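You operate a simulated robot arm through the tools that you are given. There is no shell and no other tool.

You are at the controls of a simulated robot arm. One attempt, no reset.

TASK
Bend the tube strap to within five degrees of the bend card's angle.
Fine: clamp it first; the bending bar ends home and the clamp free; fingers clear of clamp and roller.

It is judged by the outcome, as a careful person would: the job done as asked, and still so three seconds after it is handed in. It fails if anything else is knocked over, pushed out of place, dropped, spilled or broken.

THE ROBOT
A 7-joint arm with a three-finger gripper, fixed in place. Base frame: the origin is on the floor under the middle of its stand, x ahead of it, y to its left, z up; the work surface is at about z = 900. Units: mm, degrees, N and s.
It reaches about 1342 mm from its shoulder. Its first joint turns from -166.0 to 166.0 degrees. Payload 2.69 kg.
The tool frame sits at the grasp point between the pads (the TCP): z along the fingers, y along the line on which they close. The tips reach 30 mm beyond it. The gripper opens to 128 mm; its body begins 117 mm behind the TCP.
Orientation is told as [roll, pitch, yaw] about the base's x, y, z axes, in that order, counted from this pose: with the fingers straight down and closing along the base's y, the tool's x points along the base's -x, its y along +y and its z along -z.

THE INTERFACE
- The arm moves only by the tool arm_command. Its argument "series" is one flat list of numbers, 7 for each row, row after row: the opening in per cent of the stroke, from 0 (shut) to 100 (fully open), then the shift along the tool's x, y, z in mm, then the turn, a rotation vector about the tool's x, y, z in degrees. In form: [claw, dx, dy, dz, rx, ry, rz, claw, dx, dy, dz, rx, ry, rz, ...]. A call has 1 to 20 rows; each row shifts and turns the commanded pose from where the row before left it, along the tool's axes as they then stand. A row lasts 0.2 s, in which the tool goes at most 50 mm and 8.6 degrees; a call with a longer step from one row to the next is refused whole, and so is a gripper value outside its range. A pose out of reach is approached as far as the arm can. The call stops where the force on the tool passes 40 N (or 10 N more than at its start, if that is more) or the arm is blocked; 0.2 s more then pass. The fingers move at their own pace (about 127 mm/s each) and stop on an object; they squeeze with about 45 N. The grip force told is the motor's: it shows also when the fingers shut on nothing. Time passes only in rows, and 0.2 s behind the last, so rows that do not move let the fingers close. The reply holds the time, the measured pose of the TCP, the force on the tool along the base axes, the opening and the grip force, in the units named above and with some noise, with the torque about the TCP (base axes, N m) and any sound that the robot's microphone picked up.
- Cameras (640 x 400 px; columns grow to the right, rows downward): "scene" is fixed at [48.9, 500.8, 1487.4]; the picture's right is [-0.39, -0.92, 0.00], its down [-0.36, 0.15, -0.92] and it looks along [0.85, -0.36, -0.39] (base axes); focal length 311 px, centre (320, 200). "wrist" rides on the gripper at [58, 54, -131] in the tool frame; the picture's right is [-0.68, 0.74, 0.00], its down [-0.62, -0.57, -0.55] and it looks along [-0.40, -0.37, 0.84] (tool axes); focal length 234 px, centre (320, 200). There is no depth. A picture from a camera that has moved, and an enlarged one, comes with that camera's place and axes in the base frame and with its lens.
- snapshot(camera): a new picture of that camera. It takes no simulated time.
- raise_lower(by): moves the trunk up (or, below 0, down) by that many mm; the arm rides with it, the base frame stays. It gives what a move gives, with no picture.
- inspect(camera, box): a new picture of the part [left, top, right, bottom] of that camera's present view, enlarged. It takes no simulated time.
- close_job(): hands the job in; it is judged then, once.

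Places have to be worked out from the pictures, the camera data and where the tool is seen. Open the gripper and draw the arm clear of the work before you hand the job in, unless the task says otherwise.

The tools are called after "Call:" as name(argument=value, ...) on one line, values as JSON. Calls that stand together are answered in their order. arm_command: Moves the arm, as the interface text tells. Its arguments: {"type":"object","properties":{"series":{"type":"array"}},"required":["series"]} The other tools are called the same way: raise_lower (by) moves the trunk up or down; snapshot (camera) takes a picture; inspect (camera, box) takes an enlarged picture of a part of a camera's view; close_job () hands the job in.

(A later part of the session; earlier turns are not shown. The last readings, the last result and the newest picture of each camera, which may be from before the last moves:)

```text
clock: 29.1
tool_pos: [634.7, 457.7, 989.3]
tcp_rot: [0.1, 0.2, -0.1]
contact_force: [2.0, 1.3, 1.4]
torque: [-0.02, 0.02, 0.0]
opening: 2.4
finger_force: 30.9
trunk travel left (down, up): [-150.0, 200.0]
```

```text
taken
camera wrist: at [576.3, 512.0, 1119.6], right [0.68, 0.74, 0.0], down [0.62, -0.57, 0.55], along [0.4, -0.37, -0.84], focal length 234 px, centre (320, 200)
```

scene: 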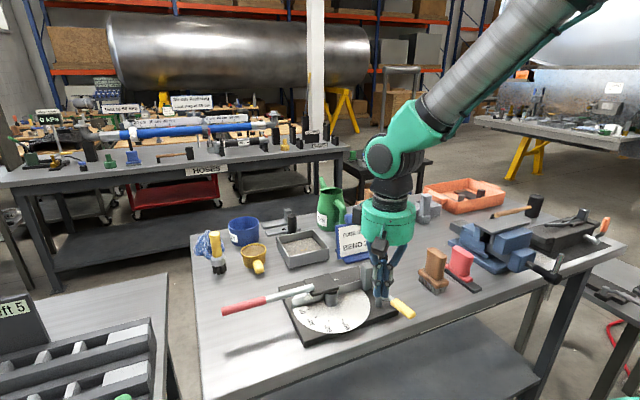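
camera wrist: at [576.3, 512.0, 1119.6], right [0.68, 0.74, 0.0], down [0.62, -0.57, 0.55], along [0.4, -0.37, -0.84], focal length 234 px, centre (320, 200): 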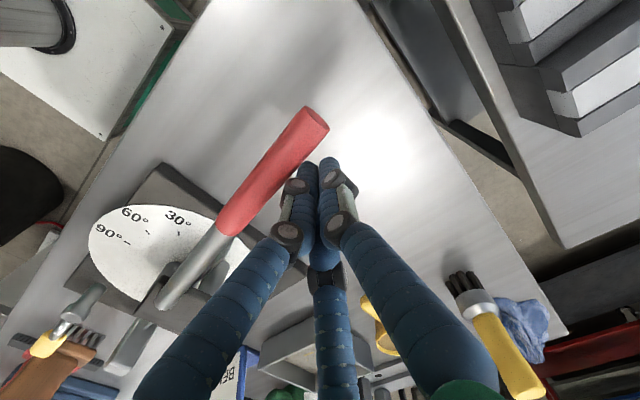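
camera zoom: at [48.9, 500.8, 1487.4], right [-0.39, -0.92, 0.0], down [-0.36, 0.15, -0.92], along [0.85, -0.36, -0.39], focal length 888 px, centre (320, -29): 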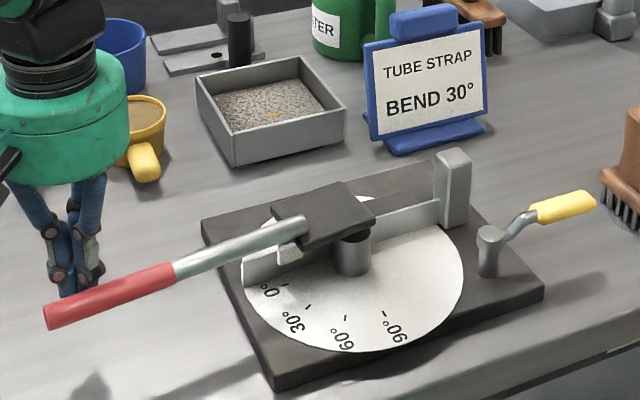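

The bar has started to swing with only a couple of newtons on it. I continue to about 15° and look at the strap.

Call:
arm_command(series=[0, 5, -0.2, 0, 0, 0, 0, 0, 5, -0.2, 0, 0, 0, 0, 0, 5, -0.1, 0, 0, 0, 0, 0, 5, -0.1, 0, 0, 0, 0, 0, 5, -0.4, 0, 0, 0, 0, 0, 5, -0.4, 0, 0, 0, 0, 0, 5, -0.5, 0, 0, 0, 0, 0, 5, -0.5, 0, 0, 0, 0])

Call:
inspect(camera="scene", box=[210, 210, 430, 350])

Call:
snapshot(camera="wrist")

```text
clock: 30.9
tool_pos: [593.8, 453.6, 987.9]
tcp_rot: [0.0, 0.1, 0.1]
contact_force: [3.7, 0.6, 3.9]
torque: [0.0, 0.08, 0.02]
opening: 1.9
finger_force: 31.6
trunk travel left (down, up): [-150.0, 200.0]
```

```text
2.86 times, centred on (320, 280) of scene
camera zoom: at [48.9, 500.8, 1487.4], right [-0.39, -0.92, 0.0], down [-0.36, 0.15, -0.92], along [0.85, -0.36, -0.39], focal length 888 px, centre (320, -29)
```

zoom: 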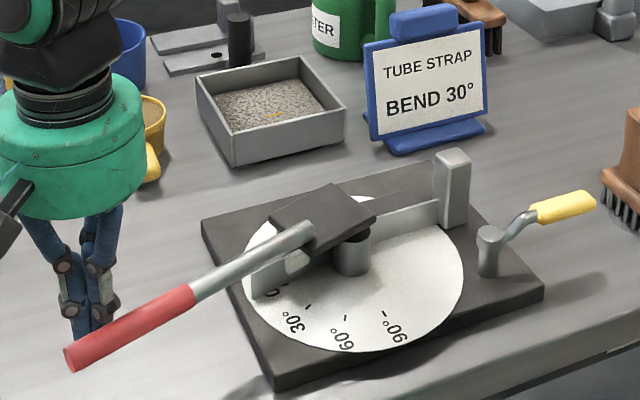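

```text
taken
camera wrist: at [534.9, 508.7, 1119.9], right [0.68, 0.74, 0.0], down [0.62, -0.57, 0.55], along [0.4, -0.37, -0.84], focal length 234 px, centre (320, 200)
```

wrist: 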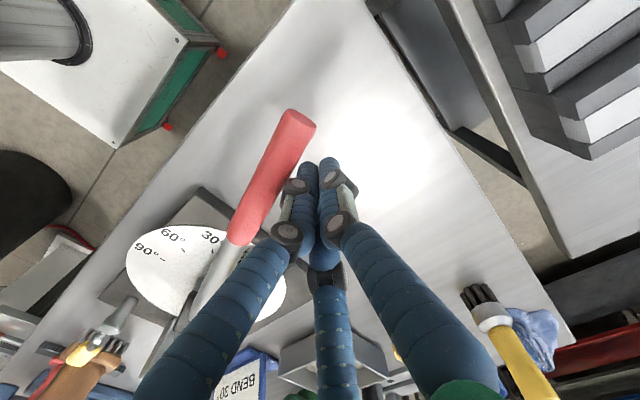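

The bar is at about 16°, and the strap's free end is following it with only about 4 N of push. I continue along the arc to about 30° on the bar.

Call:
arm_command(series=[0, 4.6, -0.5, 0, 0, 0, 0, 0, 4.6, -0.5, 0, 0, 0, 0, 0, 4.6, -0.5, 0, 0, 0, 0, 0, 4.6, -0.5, 0, 0, 0, 0, 0, 4.9, -1.3, 0, 0, 0, 0, 0, 4.9, -1.3, 0, 0, 0, 0, 0, 4.9, -1.3, 0, 0, 0, 0, 0, 4.9, -1.3, 0, 0, 0, 0, 0, 4.8, -1.7, 0, 0, 0, 0, 0, 4.8, -1.7, 0, 0, 0, 0, 0, 4.8, -1.7, 0, 0, 0, 0, 0, 4.8, -1.7, 0, 0, 0, 0])

Call:
inspect(camera="scene", box=[210, 230, 430, 370])

Call:
snapshot(camera="wrist")

```text
clock: 33.5
tool_pos: [537.3, 440.9, 987.2]
tcp_rot: [-0.1, 0.2, 0.0]
contact_force: [4.3, 1.2, 2.0]
torque: [-0.02, 0.09, 0.04]
opening: 1.9
finger_force: 31.1
trunk travel left (down, up): [-150.0, 200.0]
```

```text
2.86 times, centred on (320, 300) of scene
camera zoom: at [48.9, 500.8, 1487.4], right [-0.39, -0.92, 0.0], down [-0.36, 0.15, -0.92], along [0.85, -0.36, -0.39], focal length 888 px, centre (320, -86)
```

zoom: 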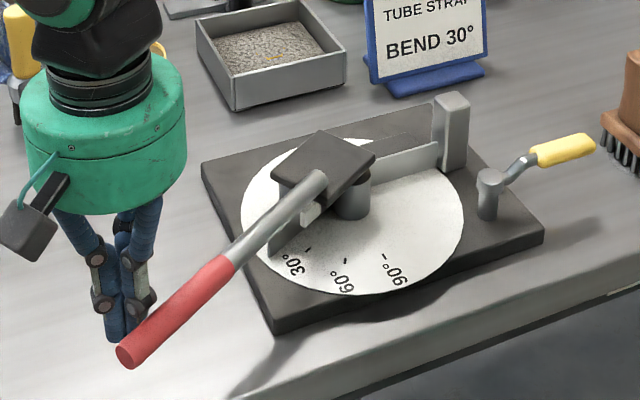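

```text
taken
camera wrist: at [477.7, 495.3, 1119.0], right [0.68, 0.74, 0.0], down [0.62, -0.57, 0.55], along [0.4, -0.37, -0.84], focal length 234 px, centre (320, 200)
```

wrist: 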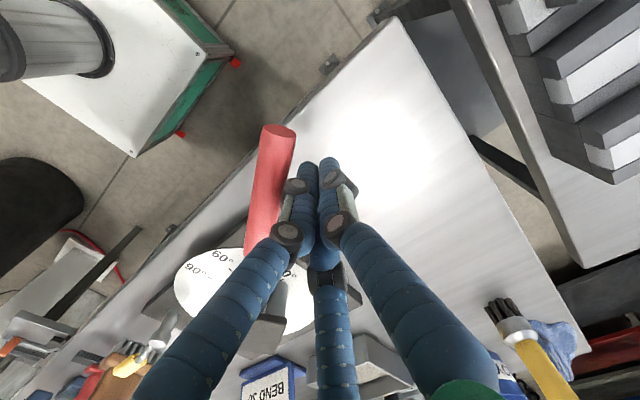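

The bar's grip end works out at about 31° on the bar. I now ease off, lift over the grip and come down on its other side, so I can swing the bar back and see how much the strap springs back.

Call:
arm_command(series=[0, -13, 8, 0, 0, 0, 0, 0, 0, 0, -50, 0, 0, 0, 0, 0, 0, -50, 0, 0, 0, 0, 22, -13, 0, 0, 0, 0, 0, 22, -13, 0, 0, 0, 0, 0, 22, -13, 0, 0, 0, 0, 0, 22, -13, 0, 0, 0, 0, 0, 0, 0, 0, 0, 0, 0])

Call:
snapshot(camera="wrist")

Call:
inspect(camera="scene", box=[210, 230, 430, 370])

```text
clock: 35.3
tool_pos: [461.5, 397.6, 1089.6]
tcp_rot: [0.0, 0.0, 0.0]
contact_force: [0.2, 0.3, 0.4]
torque: [0.02, 0.01, 0.01]
opening: 2.2
finger_force: 31.1
trunk travel left (down, up): [-150.0, 200.0]
```

```text
taken
camera wrist: at [402.5, 452.0, 1219.9], right [0.68, 0.74, 0.0], down [0.62, -0.57, 0.55], along [0.4, -0.37, -0.84], focal length 234 px, centre (320, 200)
```

wrist: 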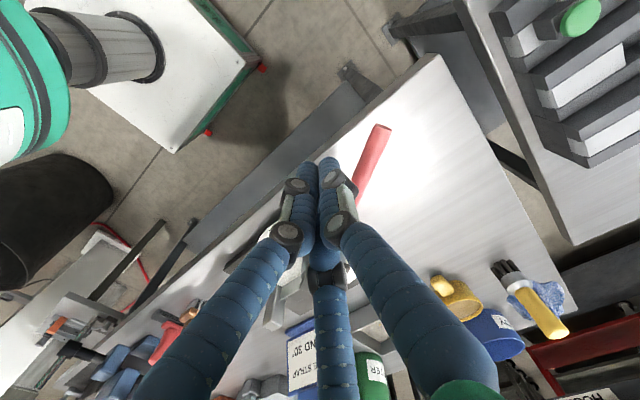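

```text
2.86 times, centred on (320, 300) of scene
camera zoom: at [48.9, 500.8, 1487.4], right [-0.39, -0.92, 0.0], down [-0.36, 0.15, -0.92], along [0.85, -0.36, -0.39], focal length 888 px, centre (320, -86)
```

zoom: 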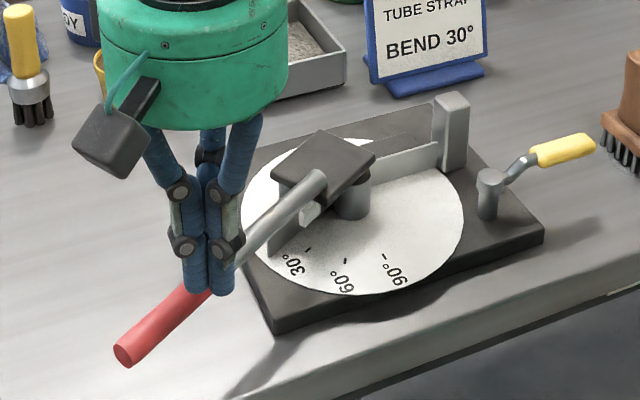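

The bar stays put where I left it. I descend on its near side, about 50 mm off the grip's axis, to z≈988.

Call:
arm_command(series=[0, 0, 0, 34, 0, 0, 0, 0, 0, 0, 34, 0, 0, 0, 0, 0, 0, 34, 0, 0, 0, 0, -8.6, 5.1, 0, 0, 0, 0])

Call:
inspect(camera="scene", box=[210, 230, 430, 370])

```text
clock: 36.3
tool_pos: [471.5, 401.9, 985.2]
tcp_rot: [-0.1, 0.2, 0.0]
contact_force: [0.3, 0.3, 0.0]
torque: [-0.01, -0.01, 0.04]
opening: 2.3
finger_force: 31.2
trunk travel left (down, up): [-150.0, 200.0]
```

```text
2.86 times, centred on (320, 300) of scene
camera zoom: at [48.9, 500.8, 1487.4], right [-0.39, -0.92, 0.0], down [-0.36, 0.15, -0.92], along [0.85, -0.36, -0.39], focal length 888 px, centre (320, -86)
```

zoom: 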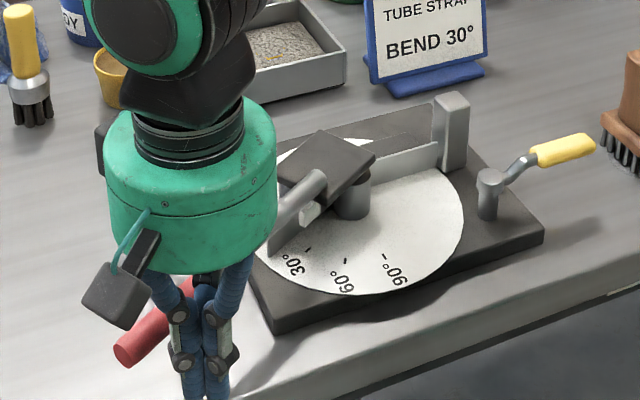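

Now I push the bar back toward home along its arc, stopping at about 10° so I can see the strap's sprung angle.

Call:
arm_command(series=[0, -8.4, 4.3, 0, 0, 0, 0, 0, -5, 3.6, 0, 0, 0, 0, 0, -5, 3.6, 0, 0, 0, 0, 0, -5, 3.5, 0, 0, 0, 0, 0, -4.8, 3.5, 0, 0, 0, 0, 0, -5.8, 3.4, 0, 0, 0, 0, 0, -5.8, 3.4, 0, 0, 0, 0, 0, -5.9, 3.3, 0, 0, 0, 0, 0, -6.1, 2.9, 0, 0, 0, 0, 0, -6.1, 2.9, 0, 0, 0, 0, 0, -6.2, 2.9, 0, 0, 0, 0, 0, -6.3, 2.3, 0, 0, 0, 0, 0, -6.3, 2.3, 0, 0, 0, 0, 0, -6.4, 2.3, 0, 0, 0, 0])

Call:
inspect(camera="scene", box=[210, 230, 430, 370])

Call:
snapshot(camera="wrist")

```text
clock: 39.3
tool_pos: [554.0, 446.4, 987.8]
tcp_rot: [0.0, 0.0, 0.1]
contact_force: [0.8, -0.3, -0.2]
torque: [-0.03, 0.0, 0.01]
opening: 2.2
finger_force: 30.9
trunk travel left (down, up): [-150.0, 200.0]
```

```text
2.86 times, centred on (320, 300) of scene
camera zoom: at [48.9, 500.8, 1487.4], right [-0.39, -0.92, 0.0], down [-0.36, 0.15, -0.92], along [0.85, -0.36, -0.39], focal length 888 px, centre (320, -86)
```

zoom: 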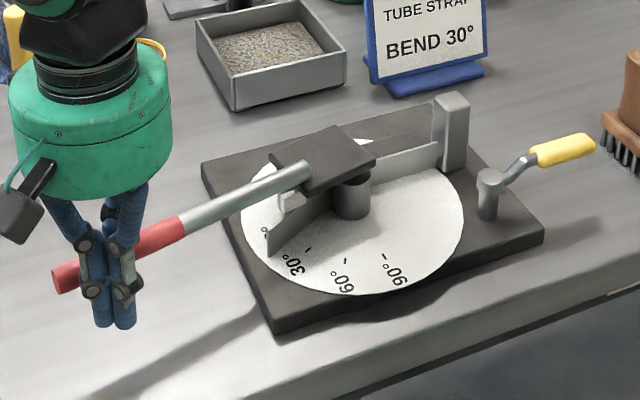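

```text
taken
camera wrist: at [495.2, 500.5, 1118.1], right [0.68, 0.74, 0.0], down [0.62, -0.57, 0.55], along [0.4, -0.37, -0.84], focal length 234 px, centre (320, 200)
```

wrist: 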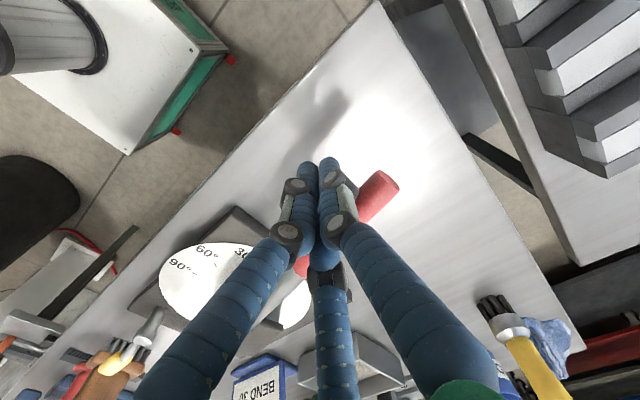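

The bar swung back and the strap stays bent on its own. I zoom in to measure the strap's angle.

Call:
inspect(camera="scene", box=[280, 265, 380, 335])

Call:
inspect(camera="scene", box=[290, 280, 350, 325])

```text
5.71 times, centred on (330, 300) of scene
camera zoom: at [48.9, 500.8, 1487.4], right [-0.39, -0.92, 0.0], down [-0.36, 0.15, -0.92], along [0.85, -0.36, -0.39], focal length 1776 px, centre (263, -371)
```

zoom: 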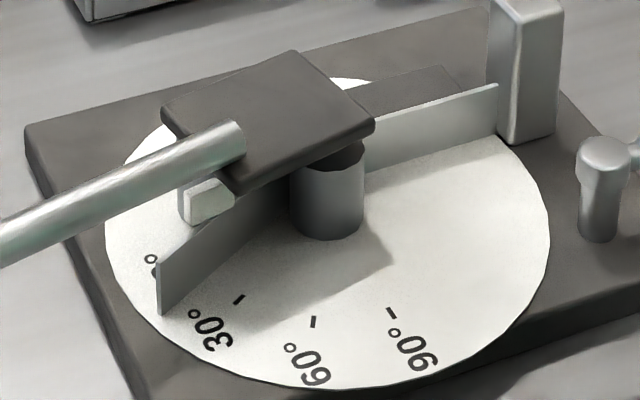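

```text
8.89 times, centred on (320, 302) of scene
camera zoom: at [48.9, 500.8, 1487.4], right [-0.39, -0.92, 0.0], down [-0.36, 0.15, -0.92], along [0.85, -0.36, -0.39], focal length 2763 px, centre (320, -711)
```

zoom: 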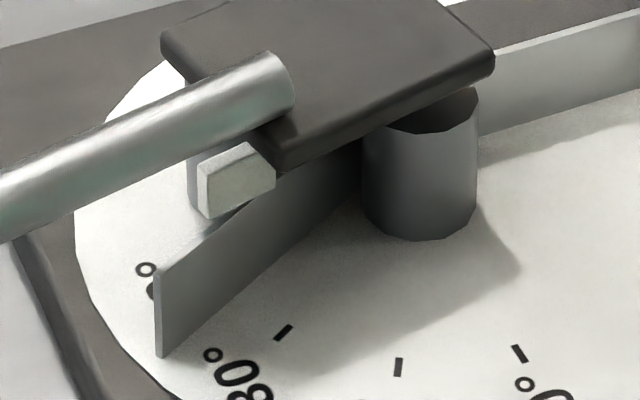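

The tick marks give a good calibration, with centre (625, 225) and the ticks reading true. The strap's free-end bottom is at about (597, 314), which suggests a strap angle in the high twenties. I zoom in further to read its edge direction.

Call:
inspect(camera="scene", box=[300, 290, 332, 322])

```text
12.50 times, centred on (316, 306) of scene
camera zoom: at [48.9, 500.8, 1487.4], right [-0.39, -0.92, 0.0], down [-0.36, 0.15, -0.92], along [0.85, -0.36, -0.39], focal length 3885 px, centre (370, -1125)
```

zoom: 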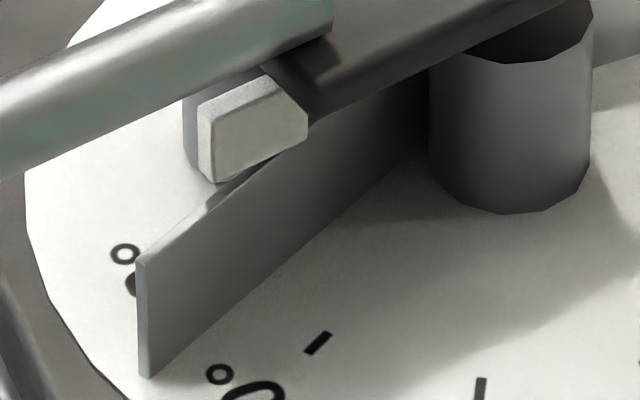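

The strap's lower edge measures about 26–28°, but that's too close to the tolerance to trust from one view. I back away from the bar and look down on the strap with the wrist camera.

Call:
arm_command(series=[0, 15, -3, 0, 0, 0, 0, 0, 0, 0, -45, 0, 0, 0, 0, 0, 0, -45, 0, 0, 0, 0, -10, -10, -40, 0, 0, 0, 0, -30, -34, 0, 0, 0, 0, 0, -30, -34, 0, 0, 0, 0, 0, -29, -36, 0, 0, 0, 0, 0, 0, 0, 0, 0, 0, 0])

Call:
snapshot(camera="wrist")

Call:
inspect(camera="wrist", box=[200, 70, 360, 180])

Call:
inspect(camera="scene", box=[210, 230, 430, 370])

```text
clock: 41.1
tool_pos: [638.9, 328.7, 1119.9]
tcp_rot: [0.0, 0.1, 0.0]
contact_force: [0.7, -0.6, -0.7]
torque: [0.04, 0.05, 0.03]
opening: 2.1
finger_force: 31.3
trunk travel left (down, up): [-150.0, 200.0]
```

```text
taken
camera wrist: at [580.3, 384.0, 1251.2], right [0.68, 0.74, 0.0], down [0.62, -0.57, 0.55], along [0.4, -0.37, -0.84], focal length 234 px, centre (320, 200)
```

wrist: 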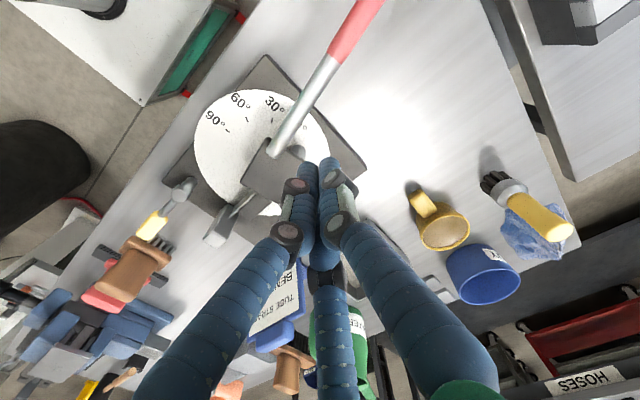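

```text
3.64 times, centred on (280, 125) of wrist
camera zoom: at [580.3, 384.0, 1251.2], right [0.68, 0.74, 0.0], down [0.62, -0.57, 0.55], along [0.4, -0.37, -0.84], focal length 852 px, centre (466, 473)
```

zoom: 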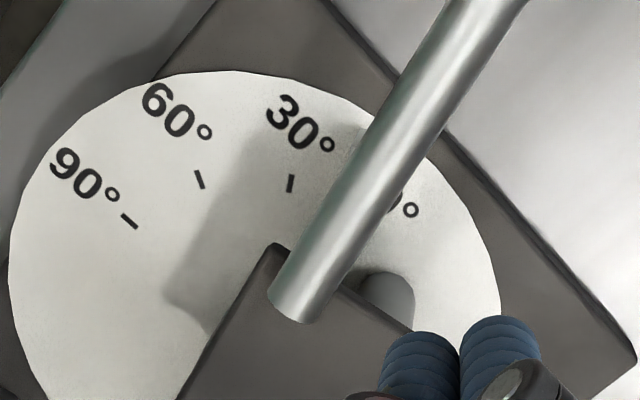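

```text
2.86 times, centred on (320, 300) of scene
camera zoom: at [48.9, 500.8, 1487.4], right [-0.39, -0.92, 0.0], down [-0.36, 0.15, -0.92], along [0.85, -0.36, -0.39], focal length 888 px, centre (320, -86)
```

zoom: 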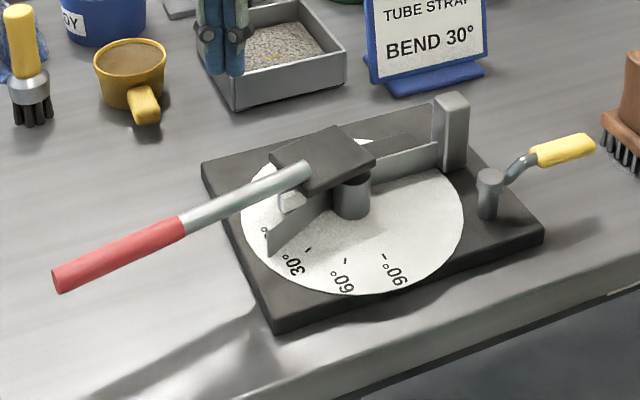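

The rod hides the strap from this side. I shift the camera toward −x so it looks under the rod at the bent leg.

Call:
arm_command(series=[0, 34, -28, 3, 0, 0, 0, 0, 34, -28, 3, 0, 0, 0, 0, 33, -27, 3, 0, 0, 0, 0, 0, 0, 0, 0, 0, 0])

Call:
snapshot(camera="wrist")

Call:
inspect(camera="wrist", box=[330, 80, 470, 180])

```text
clock: 42.1
tool_pos: [533.9, 246.1, 1109.2]
tcp_rot: [0.1, 0.0, 0.0]
contact_force: [0.4, -0.6, 0.5]
torque: [0.01, -0.08, 0.02]
opening: 2.3
finger_force: 31.4
trunk travel left (down, up): [-150.0, 200.0]
```

```text
taken
camera wrist: at [475.8, 300.5, 1240.4], right [0.68, 0.74, 0.0], down [0.62, -0.57, 0.55], along [0.4, -0.37, -0.84], focal length 234 px, centre (320, 200)
```

wrist: 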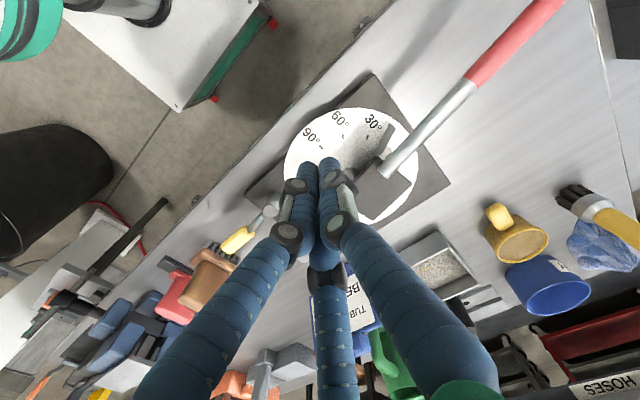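

```text
4.00 times, centred on (400, 130) of wrist
camera zoom: at [475.8, 300.5, 1240.4], right [0.68, 0.74, 0.0], down [0.62, -0.57, 0.55], along [0.4, -0.37, -0.84], focal length 937 px, centre (0, 480)
```

zoom: 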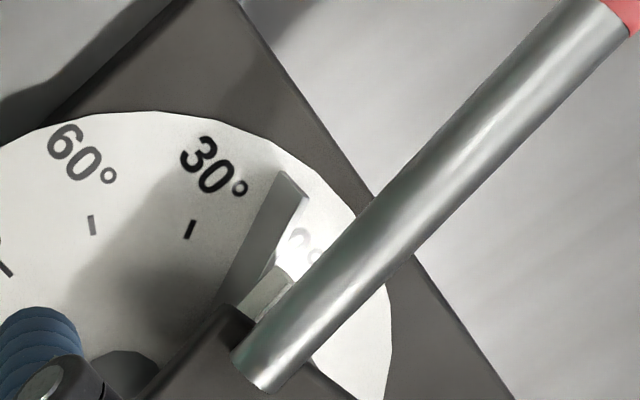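

From here the strap's edges read about 27–29° (bottom edge 27.3°, top edge about 29.6°), so it sprang back roughly 4° from the 31–32° bar position. To centre it on 30° I'll take the bar about 3° further than before. I move to the far side of the grip, with the bar now at about 11°.

Call:
arm_command(series=[0, -18, 36, 0, 0, 0, 0, 0, -18, 36, 0, 0, 0, 0, 0, -18, 36, 0, 0, 0, 0, 0, -18, 36, 0, 0, 0, 0, 0, -18, 36, 0, 0, 0, 0, 0, -12, 35, 0, 0, 0, 0, 0, 0, 0, 30, 0, 0, 0, 0, 0, 0, 30, 0, 0, 0, 0, 0, 0, 30, 0, 0, 0, 0, 0, 0, 31, 0, 0, 0, 0, 0, 0, 0, 0, 0, 0])

Call:
snapshot(camera="wrist")

Call:
inspect(camera="scene", box=[210, 230, 430, 370])

```text
clock: 44.5
tool_pos: [638.4, 460.0, 986.1]
tcp_rot: [-0.1, 0.1, 0.0]
contact_force: [-0.4, 0.3, 0.7]
torque: [-0.02, 0.02, 0.04]
opening: 2.2
finger_force: 31.7
trunk travel left (down, up): [-150.0, 200.0]
```

```text
taken
camera wrist: at [580.7, 515.0, 1116.9], right [0.68, 0.74, 0.0], down [0.62, -0.57, 0.55], along [0.4, -0.37, -0.84], focal length 234 px, centre (320, 200)
```

wrist: 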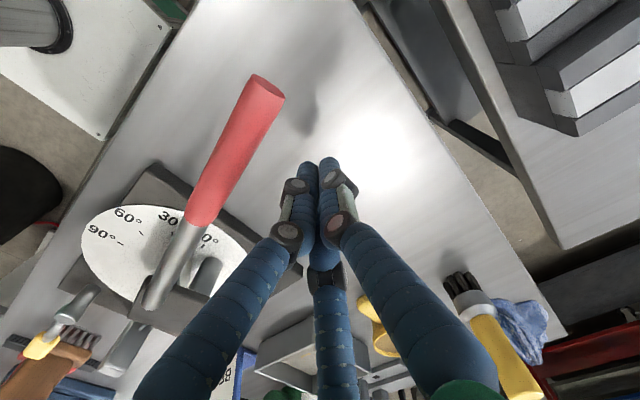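

```text
2.86 times, centred on (320, 300) of scene
camera zoom: at [48.9, 500.8, 1487.4], right [-0.39, -0.92, 0.0], down [-0.36, 0.15, -0.92], along [0.85, -0.36, -0.39], focal length 888 px, centre (320, -86)
```

zoom: 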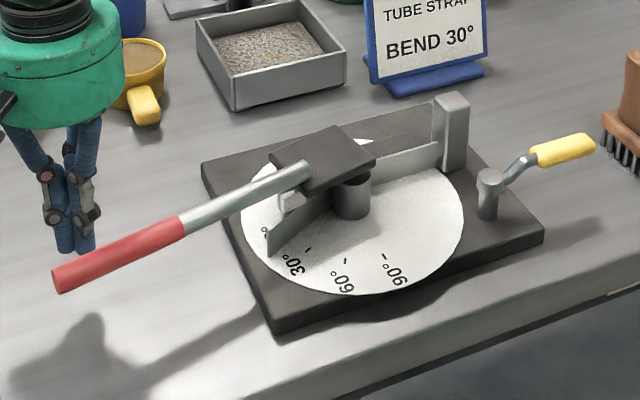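

I push along the same arc again, up to the earlier 30° command point.

Call:
arm_command(series=[0, 7.6, -1, 0, 0, 0, 0, 0, 7.6, -1, 0, 0, 0, 0, 0, 7.6, -1, 0, 0, 0, 0, 0, 6.7, -0.6, 0, 0, 0, 0, 0, 6.7, -0.6, 0, 0, 0, 0, 0, 6.8, -0.5, 0, 0, 0, 0, 0, 6.7, -1.2, 0, 0, 0, 0, 0, 6.7, -1.2, 0, 0, 0, 0, 0, 6.6, -1.1, 0, 0, 0, 0, 0, 4.9, -1.3, 0, 0, 0, 0, 0, 4.9, -1.3, 0, 0, 0, 0, 0, 4.9, -1.3, 0, 0, 0, 0, 0, 4.8, -1.2, 0, 0, 0, 0, 0, 4.8, -1.7, 0, 0, 0, 0, 0, 4.8, -1.7, 0, 0, 0, 0, 0, 4.8, -1.7, 0, 0, 0, 0, 0, 4.7, -1.8, 0, 0, 0, 0])

Call:
inspect(camera="scene", box=[210, 230, 430, 370])

```text
clock: 48.1
tool_pos: [535.4, 439.8, 986.3]
tcp_rot: [0.0, 0.1, -0.2]
contact_force: [2.2, -0.4, 1.4]
torque: [-0.02, 0.04, 0.01]
opening: 2.0
finger_force: 31.5
trunk travel left (down, up): [-150.0, 200.0]
```

```text
2.86 times, centred on (320, 300) of scene
camera zoom: at [48.9, 500.8, 1487.4], right [-0.39, -0.92, 0.0], down [-0.36, 0.15, -0.92], along [0.85, -0.36, -0.39], focal length 888 px, centre (320, -86)
```

zoom: 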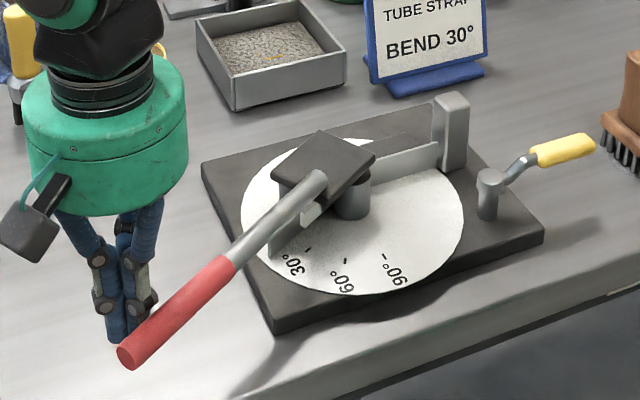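

The bar is back at about 31°. Now the small extra push of about 3°, in fine steps.

Call:
arm_command(series=[0, 3, -1.5, 0, 0, 0, 0, 0, 3, -1.6, 0, 0, 0, 0, 0, 3, -1.6, 0, 0, 0, 0, 0, 0, 0, 0, 0, 0, 0])

Call:
inspect(camera="scene", box=[210, 230, 430, 370])

Call:
inspect(camera="scene", box=[290, 280, 350, 325])

```text
clock: 49.1
tool_pos: [527.4, 434.5, 987.7]
tcp_rot: [0.1, 0.1, -0.2]
contact_force: [1.6, 1.2, 1.9]
torque: [0.01, 0.04, -0.02]
opening: 2.3
finger_force: 31.7
trunk travel left (down, up): [-150.0, 200.0]
```

```text
2.86 times, centred on (320, 300) of scene
camera zoom: at [48.9, 500.8, 1487.4], right [-0.39, -0.92, 0.0], down [-0.36, 0.15, -0.92], along [0.85, -0.36, -0.39], focal length 888 px, centre (320, -86)
```

zoom: 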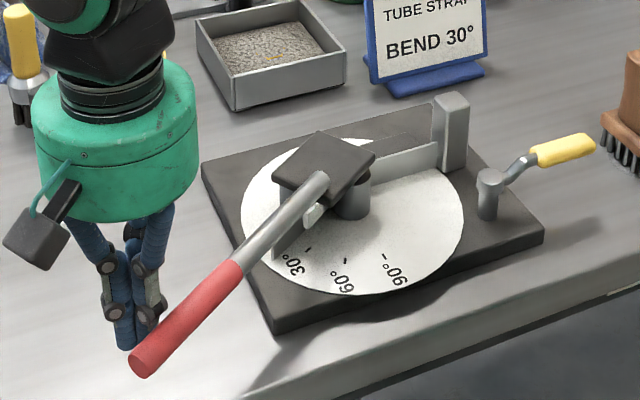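

```text
8.89 times, centred on (320, 302) of scene
camera zoom: at [48.9, 500.8, 1487.4], right [-0.39, -0.92, 0.0], down [-0.36, 0.15, -0.92], along [0.85, -0.36, -0.39], focal length 2763 px, centre (320, -711)
```

zoom: 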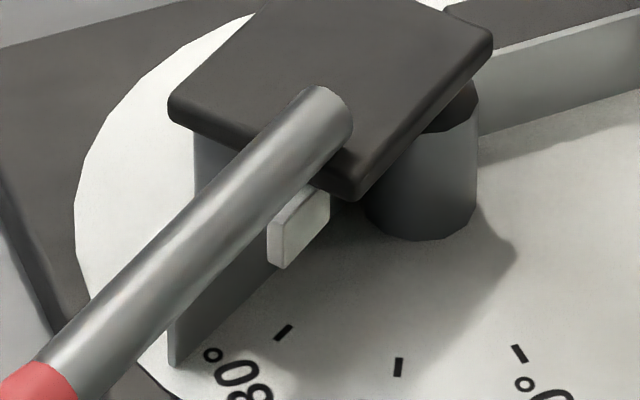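

The bar now measures about 34°. Next I back off, lift over to the near side and bring the bar home.

Call:
arm_command(series=[0, -12, 8, 0, 0, 0, 0, 0, 0, 0, -50, 0, 0, 0, 0, 0, 0, -52, 0, 0, 0, 0, 21, -14, 0, 0, 0, 0, 0, 21, -14, 0, 0, 0, 0, 0, 21, -14, 0, 0, 0, 0, 0, 21, -13, 0, 0, 0, 0, 0, 0, 0, 34, 0, 0, 0, 0, 0, 0, 34, 0, 0, 0, 0, 0, 0, 34, 0, 0, 0, 0, 0, 0, 0, 0, 0, 0])

Call:
inspect(camera="scene", box=[210, 230, 430, 370])

Call:
snapshot(camera="wrist")

```text
refused: row 3 steps farther than a row can; nothing moved
```

```text
2.86 times, centred on (320, 300) of scene
camera zoom: at [48.9, 500.8, 1487.4], right [-0.39, -0.92, 0.0], down [-0.36, 0.15, -0.92], along [0.85, -0.36, -0.39], focal length 888 px, centre (320, -86)
```

zoom: 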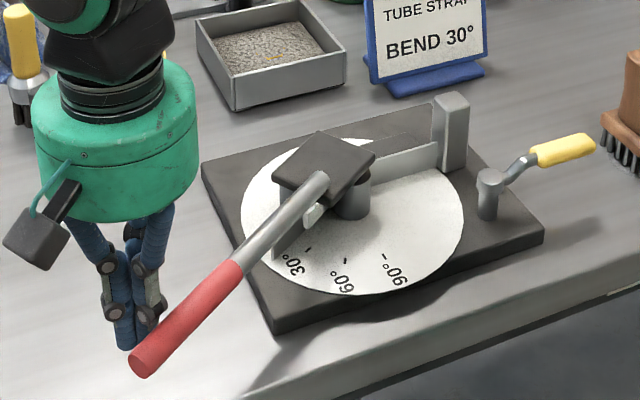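

```text
taken
camera wrist: at [468.9, 489.7, 1118.5], right [0.68, 0.74, 0.0], down [0.62, -0.57, 0.55], along [0.4, -0.37, -0.84], focal length 234 px, centre (320, 200)
```

wrist: 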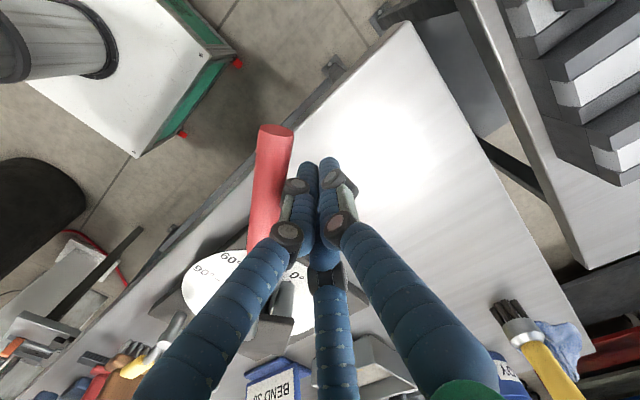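

One of the lift steps was over 50 mm, so the call was refused and nothing moved. I repeat the same move with smaller steps.

Call:
arm_command(series=[0, -12, 8, 0, 0, 0, 0, 0, 0, 0, -34, 0, 0, 0, 0, 0, 0, -34, 0, 0, 0, 0, 0, 0, -34, 0, 0, 0, 0, 21, -14, 0, 0, 0, 0, 0, 21, -14, 0, 0, 0, 0, 0, 21, -14, 0, 0, 0, 0, 0, 21, -13, 0, 0, 0, 0, 0, 0, 0, 34, 0, 0, 0, 0, 0, 0, 34, 0, 0, 0, 0, 0, 0, 34, 0, 0, 0, 0, 0, 0, 0, 0, 0, 0])

Call:
inspect(camera="scene", box=[210, 230, 430, 370])

Call:
snapshot(camera="wrist")

```text
clock: 51.7
tool_pos: [456.2, 388.3, 986.3]
tcp_rot: [-0.1, 0.0, 0.0]
contact_force: [-0.3, -0.1, -0.6]
torque: [0.01, 0.01, -0.03]
opening: 2.2
finger_force: 31.6
trunk travel left (down, up): [-150.0, 200.0]
```

```text
2.86 times, centred on (320, 300) of scene
camera zoom: at [48.9, 500.8, 1487.4], right [-0.39, -0.92, 0.0], down [-0.36, 0.15, -0.92], along [0.85, -0.36, -0.39], focal length 888 px, centre (320, -86)
```

zoom: 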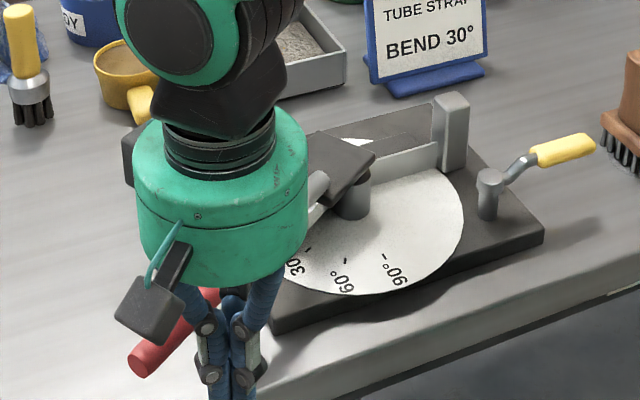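

```text
taken
camera wrist: at [396.8, 443.2, 1116.8], right [0.68, 0.74, 0.0], down [0.62, -0.57, 0.55], along [0.4, -0.37, -0.84], focal length 234 px, centre (320, 200)
```

wrist: 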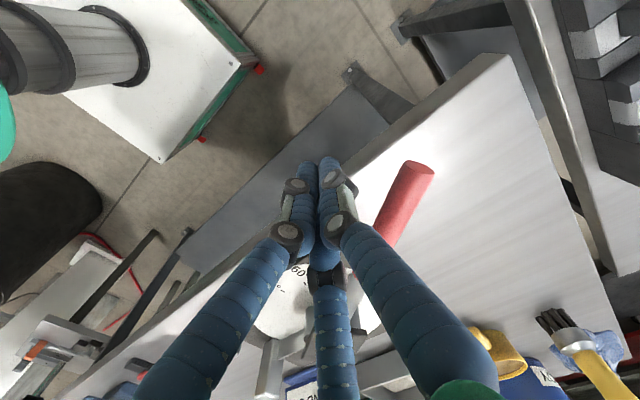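

I push the bar back along its arc from the near side, to about 10°.

Call:
arm_command(series=[0, -7.2, 5, 0, 0, 0, 0, 0, -7.3, 5, 0, 0, 0, 0, 0, -6.2, 5.2, 0, 0, 0, 0, 0, -6.3, 5.1, 0, 0, 0, 0, 0, -5.5, 3.9, 0, 0, 0, 0, 0, -5.5, 3.9, 0, 0, 0, 0, 0, -5.5, 3.9, 0, 0, 0, 0, 0, -5.8, 3.4, 0, 0, 0, 0, 0, -5.8, 3.4, 0, 0, 0, 0, 0, -5.9, 3.3, 0, 0, 0, 0, 0, -6.1, 2.9, 0, 0, 0, 0, 0, -6.1, 2.9, 0, 0, 0, 0, 0, -6.2, 2.9, 0, 0, 0, 0, 0, -6.3, 2.3, 0, 0, 0, 0, 0, -6.3, 2.3, 0, 0, 0, 0, 0, -6.4, 2.3, 0, 0, 0, 0])

Call:
inspect(camera="scene", box=[210, 230, 430, 370])

Call:
inspect(camera="scene", box=[290, 280, 350, 325])

```text
clock: 55.1
tool_pos: [554.8, 445.9, 986.2]
tcp_rot: [0.0, 0.1, -0.1]
contact_force: [0.3, 0.2, -0.7]
torque: [0.02, 0.02, 0.01]
opening: 2.2
finger_force: 31.1
trunk travel left (down, up): [-150.0, 200.0]
```

```text
2.86 times, centred on (320, 300) of scene
camera zoom: at [48.9, 500.8, 1487.4], right [-0.39, -0.92, 0.0], down [-0.36, 0.15, -0.92], along [0.85, -0.36, -0.39], focal length 888 px, centre (320, -86)
```

zoom: 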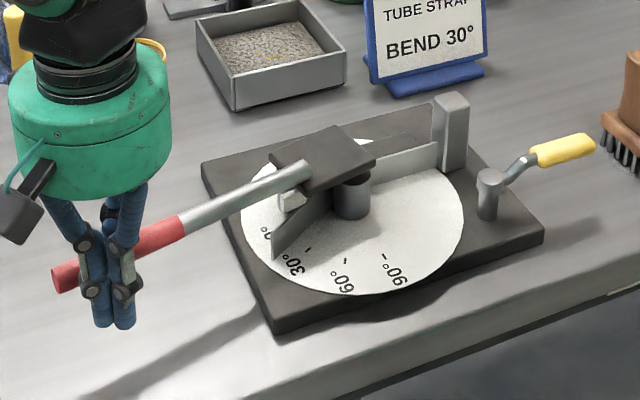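

```text
8.89 times, centred on (320, 302) of scene
camera zoom: at [48.9, 500.8, 1487.4], right [-0.39, -0.92, 0.0], down [-0.36, 0.15, -0.92], along [0.85, -0.36, -0.39], focal length 2763 px, centre (320, -711)
```

zoom: 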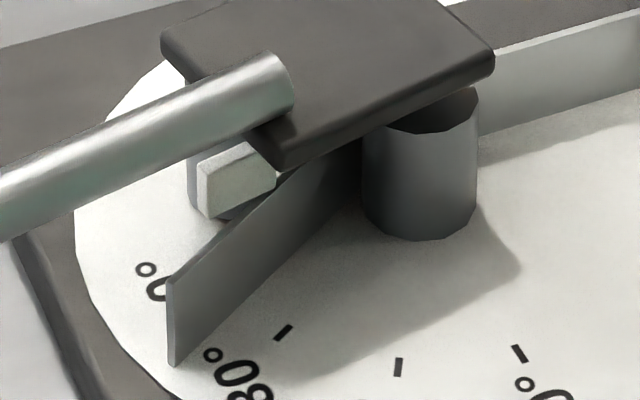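

The strap's free end has moved about 3° further, so I estimate about 30° now, with no visible spring-back from the loaded position. I finish taking the bar home, using fine steps near the stop.

Call:
arm_command(series=[0, -6.4, 1.8, 0, 0, 0, 0, 0, -6.4, 1.8, 0, 0, 0, 0, 0, -6.5, 1.9, 0, 0, 0, 0, 0, -6.6, 1.2, 0, 0, 0, 0, 0, -6.6, 1.2, 0, 0, 0, 0, 0, -6.7, 1.2, 0, 0, 0, 0, 0, -2, 0.2, 0, 0, 0, 0, 0, -2, 0, 0, 0, 0, 0])

Call:
inspect(camera="scene", box=[210, 230, 430, 370])

```text
clock: 56.9
tool_pos: [596.8, 455.8, 987.1]
tcp_rot: [0.0, 0.0, 0.0]
contact_force: [-1.2, 0.4, -0.9]
torque: [-0.01, -0.02, 0.0]
opening: 2.0
finger_force: 31.1
trunk travel left (down, up): [-150.0, 200.0]
```

```text
2.86 times, centred on (320, 300) of scene
camera zoom: at [48.9, 500.8, 1487.4], right [-0.39, -0.92, 0.0], down [-0.36, 0.15, -0.92], along [0.85, -0.36, -0.39], focal length 888 px, centre (320, -86)
```

zoom: 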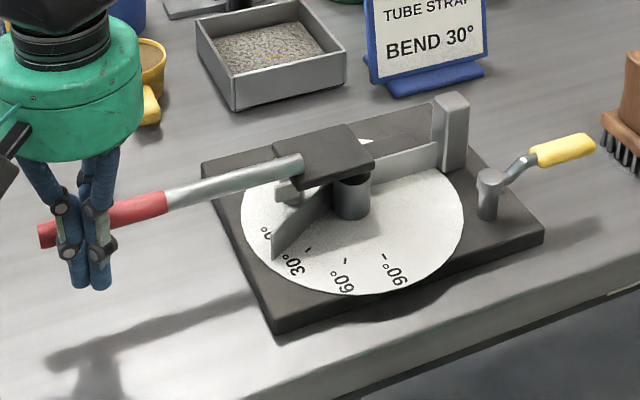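

The grip's end is back at its starting pixel. I press a few millimetres more to be sure it sits on its stop.

Call:
arm_command(series=[0, -2, 0, 0, 0, 0, 0, 0, -2, 0, 0, 0, 0, 0, 0, -1.5, 0, 0, 0, 0, 0])

Call:
inspect(camera="scene", box=[210, 230, 430, 370])

```text
clock: 57.7
tool_pos: [600.4, 456.8, 986.3]
tcp_rot: [-0.1, 0.1, 0.0]
contact_force: [-24.5, 1.6, 5.2]
torque: [-0.05, -0.18, -0.12]
opening: 2.3
finger_force: 31.2
trunk travel left (down, up): [-150.0, 200.0]
```

```text
2.86 times, centred on (320, 300) of scene
camera zoom: at [48.9, 500.8, 1487.4], right [-0.39, -0.92, 0.0], down [-0.36, 0.15, -0.92], along [0.85, -0.36, -0.39], focal length 888 px, centre (320, -86)
```

zoom: 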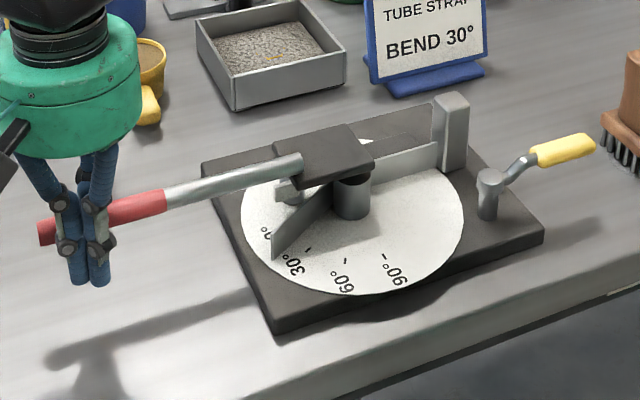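

With 24 N against the stop, the bar is home. I back off, climb, and go to the earlier viewpoint to measure the strap before unclamping.

Call:
arm_command(series=[0, 15, 0, 0, 0, 0, 0, 0, 5, 0, -41, 0, 0, 0, 0, 0, 0, -41, 0, 0, 0, 0, 0, 0, -41, 0, 0, 0, 0, 10, -42, 0, 0, 0, 0, 0, 10, -42, 0, 0, 0, 0, 0, 10, -42, 0, 0, 0, 0, 0, 10, -42, 0, 0, 0, 0, 0, 6, -42, 0, 0, 0, 0, 0, 0, 0, 0, 0, 0, 0])

Call:
snapshot(camera="wrist")

Call:
inspect(camera="wrist", box=[330, 80, 470, 180])

Call:
inspect(camera="scene", box=[300, 290, 332, 322])

```text
clock: 59.9
tool_pos: [536.7, 243.8, 1110.0]
tcp_rot: [-0.1, -0.1, 0.0]
contact_force: [-0.5, -0.5, 0.3]
torque: [0.08, -0.03, -0.02]
opening: 2.2
finger_force: 31.5
trunk travel left (down, up): [-150.0, 200.0]
```

```text
taken
camera wrist: at [478.4, 298.1, 1240.9], right [0.68, 0.74, 0.0], down [0.62, -0.57, 0.55], along [0.4, -0.37, -0.84], focal length 234 px, centre (320, 200)
```

wrist: 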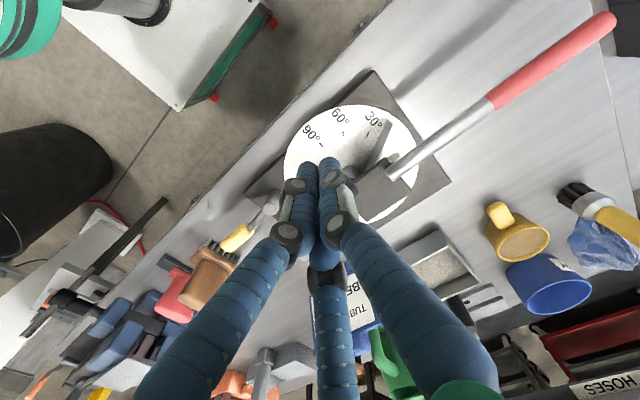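

```text
4.00 times, centred on (400, 130) of wrist
camera zoom: at [478.4, 298.1, 1240.9], right [0.68, 0.74, 0.0], down [0.62, -0.57, 0.55], along [0.4, -0.37, -0.84], focal length 937 px, centre (0, 480)
```

zoom: 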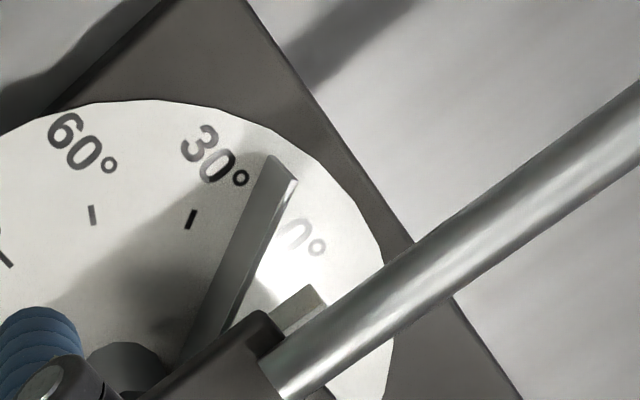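

```text
12.50 times, centred on (316, 306) of scene
camera zoom: at [48.9, 500.8, 1487.4], right [-0.39, -0.92, 0.0], down [-0.36, 0.15, -0.92], along [0.85, -0.36, -0.39], focal length 3885 px, centre (370, -1125)
```

zoom: 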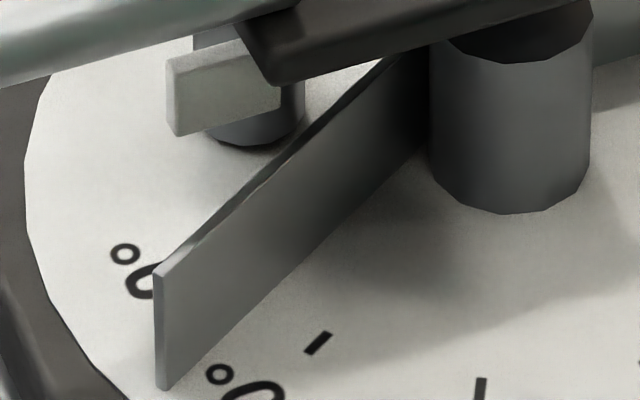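

Both views now agree on about 30° (scene edges 29.6° and 30.0°). The strap is done, so I go to the +x side of the clamp lever to release it.

Call:
arm_command(series=[0, -15, -40, 0, 0, 0, 0, 0, -15, -40, 0, 0, 0, 0, 0, -15, -40, 0, 0, 0, 0, 0, -15, -40, 0, 0, 0, 0, 0, -15, -42, 0, 0, 0, 0, 0, 0, 0, 40, 0, 0, 0, 0, 0, 0, 41, 0, 0, 0, 0, 0, 0, 41, 0, 0, 0, 0, 0, 0, 0, 0, 0, 0])

Call:
inspect(camera="scene", box=[310, 230, 450, 330])

Call:
snapshot(camera="wrist")

```text
clock: 61.9
tool_pos: [611.4, 45.0, 987.4]
tcp_rot: [0.0, 0.1, 0.2]
contact_force: [-0.1, 0.1, -0.6]
torque: [0.0, 0.05, 0.0]
opening: 2.0
finger_force: 31.7
trunk travel left (down, up): [-150.0, 200.0]
```

```text
4.00 times, centred on (380, 280) of scene
camera zoom: at [48.9, 500.8, 1487.4], right [-0.39, -0.92, 0.0], down [-0.36, 0.15, -0.92], along [0.85, -0.36, -0.39], focal length 1243 px, centre (80, -120)
```

zoom: 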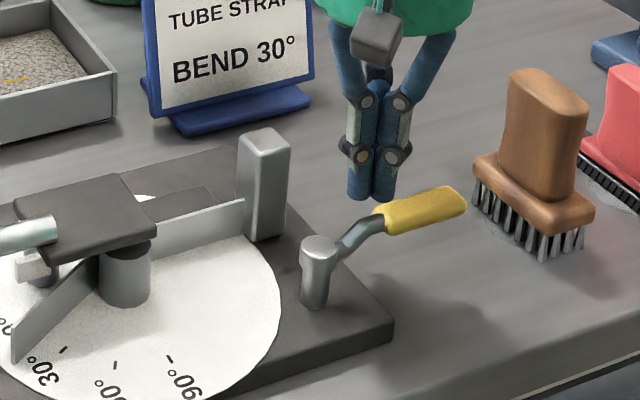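

```text
taken
camera wrist: at [553.4, 99.9, 1118.7], right [0.68, 0.74, 0.0], down [0.62, -0.57, 0.55], along [0.4, -0.37, -0.84], focal length 234 px, centre (320, 200)
```

wrist: 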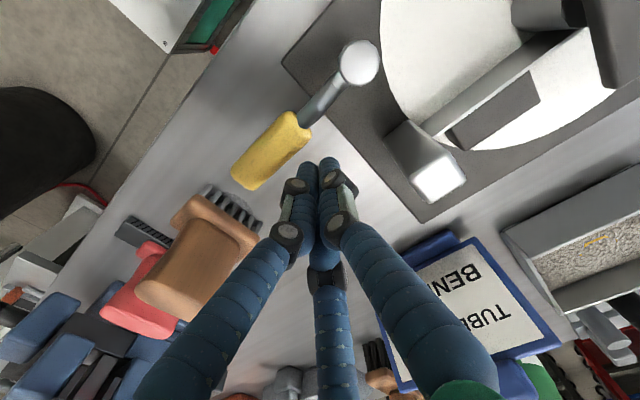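

I swing the lever back along the same arc to its free stop, using a slightly shorter last step than before.

Call:
arm_command(series=[0, 11.5, -3.5, 0, 0, 0, 0, 0, 12, -0.5, 0, 0, 0, 0, 0, 7, -1.4, 0, 0, 0, 0, 0, 7.2, -0.9, 0, 0, 0, 0, 0, 7.2, -0.2, 0, 0, 0, 0, 0, 7.2, 0.5, 0, 0, 0, 0, 0, 7.1, 1, 0, 0, 0, 0, 0, 7, 1.7, 0, 0, 0, 0, 0, 6.8, 2.3, 0, 0, 0, 0, 0, 6.6, 2.8, 0, 0, 0, 0, 0, 6.4, 3.5, 0, 0, 0, 0, 0, 5.9, 4, 0, 0, 0, 0, 0, 5.6, 4.4, 0, 0, 0, 0, 0, 5.3, 5, 0, 0, 0, 0, 0, 4.7, 5.4, 0, 0, 0, 0, 0, 2.2, 3, 0, 0, 0, 0])

Call:
inspect(camera="scene", box=[310, 230, 450, 330])

Call:
snapshot(camera="wrist")

```text
clock: 65.3
tool_pos: [502.1, 70.0, 988.3]
tcp_rot: [0.0, -0.1, -0.1]
contact_force: [7.8, -16.3, -1.7]
torque: [-0.33, -0.15, -0.11]
opening: 2.0
finger_force: 31.3
trunk travel left (down, up): [-150.0, 200.0]
```

```text
4.00 times, centred on (380, 280) of scene
camera zoom: at [48.9, 500.8, 1487.4], right [-0.39, -0.92, 0.0], down [-0.36, 0.15, -0.92], along [0.85, -0.36, -0.39], focal length 1243 px, centre (80, -120)
```

zoom: 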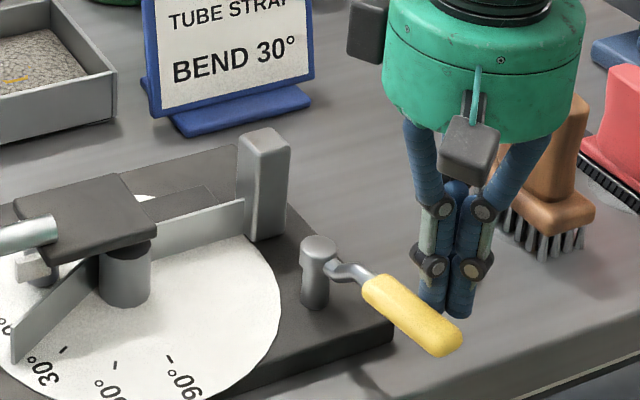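

```text
taken
camera wrist: at [444.4, 124.2, 1119.3], right [0.68, 0.74, 0.0], down [0.62, -0.57, 0.55], along [0.4, -0.37, -0.84], focal length 234 px, centre (320, 200)
```

wrist: 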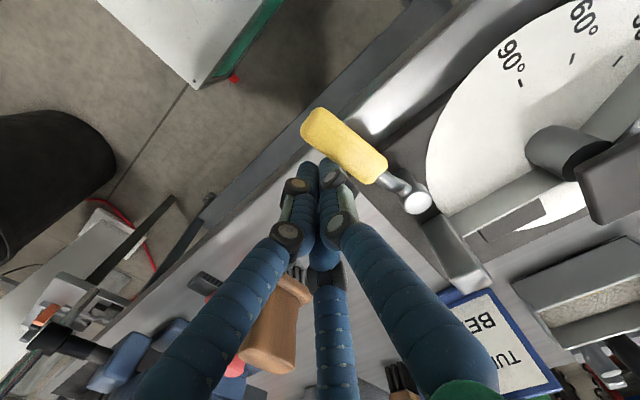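

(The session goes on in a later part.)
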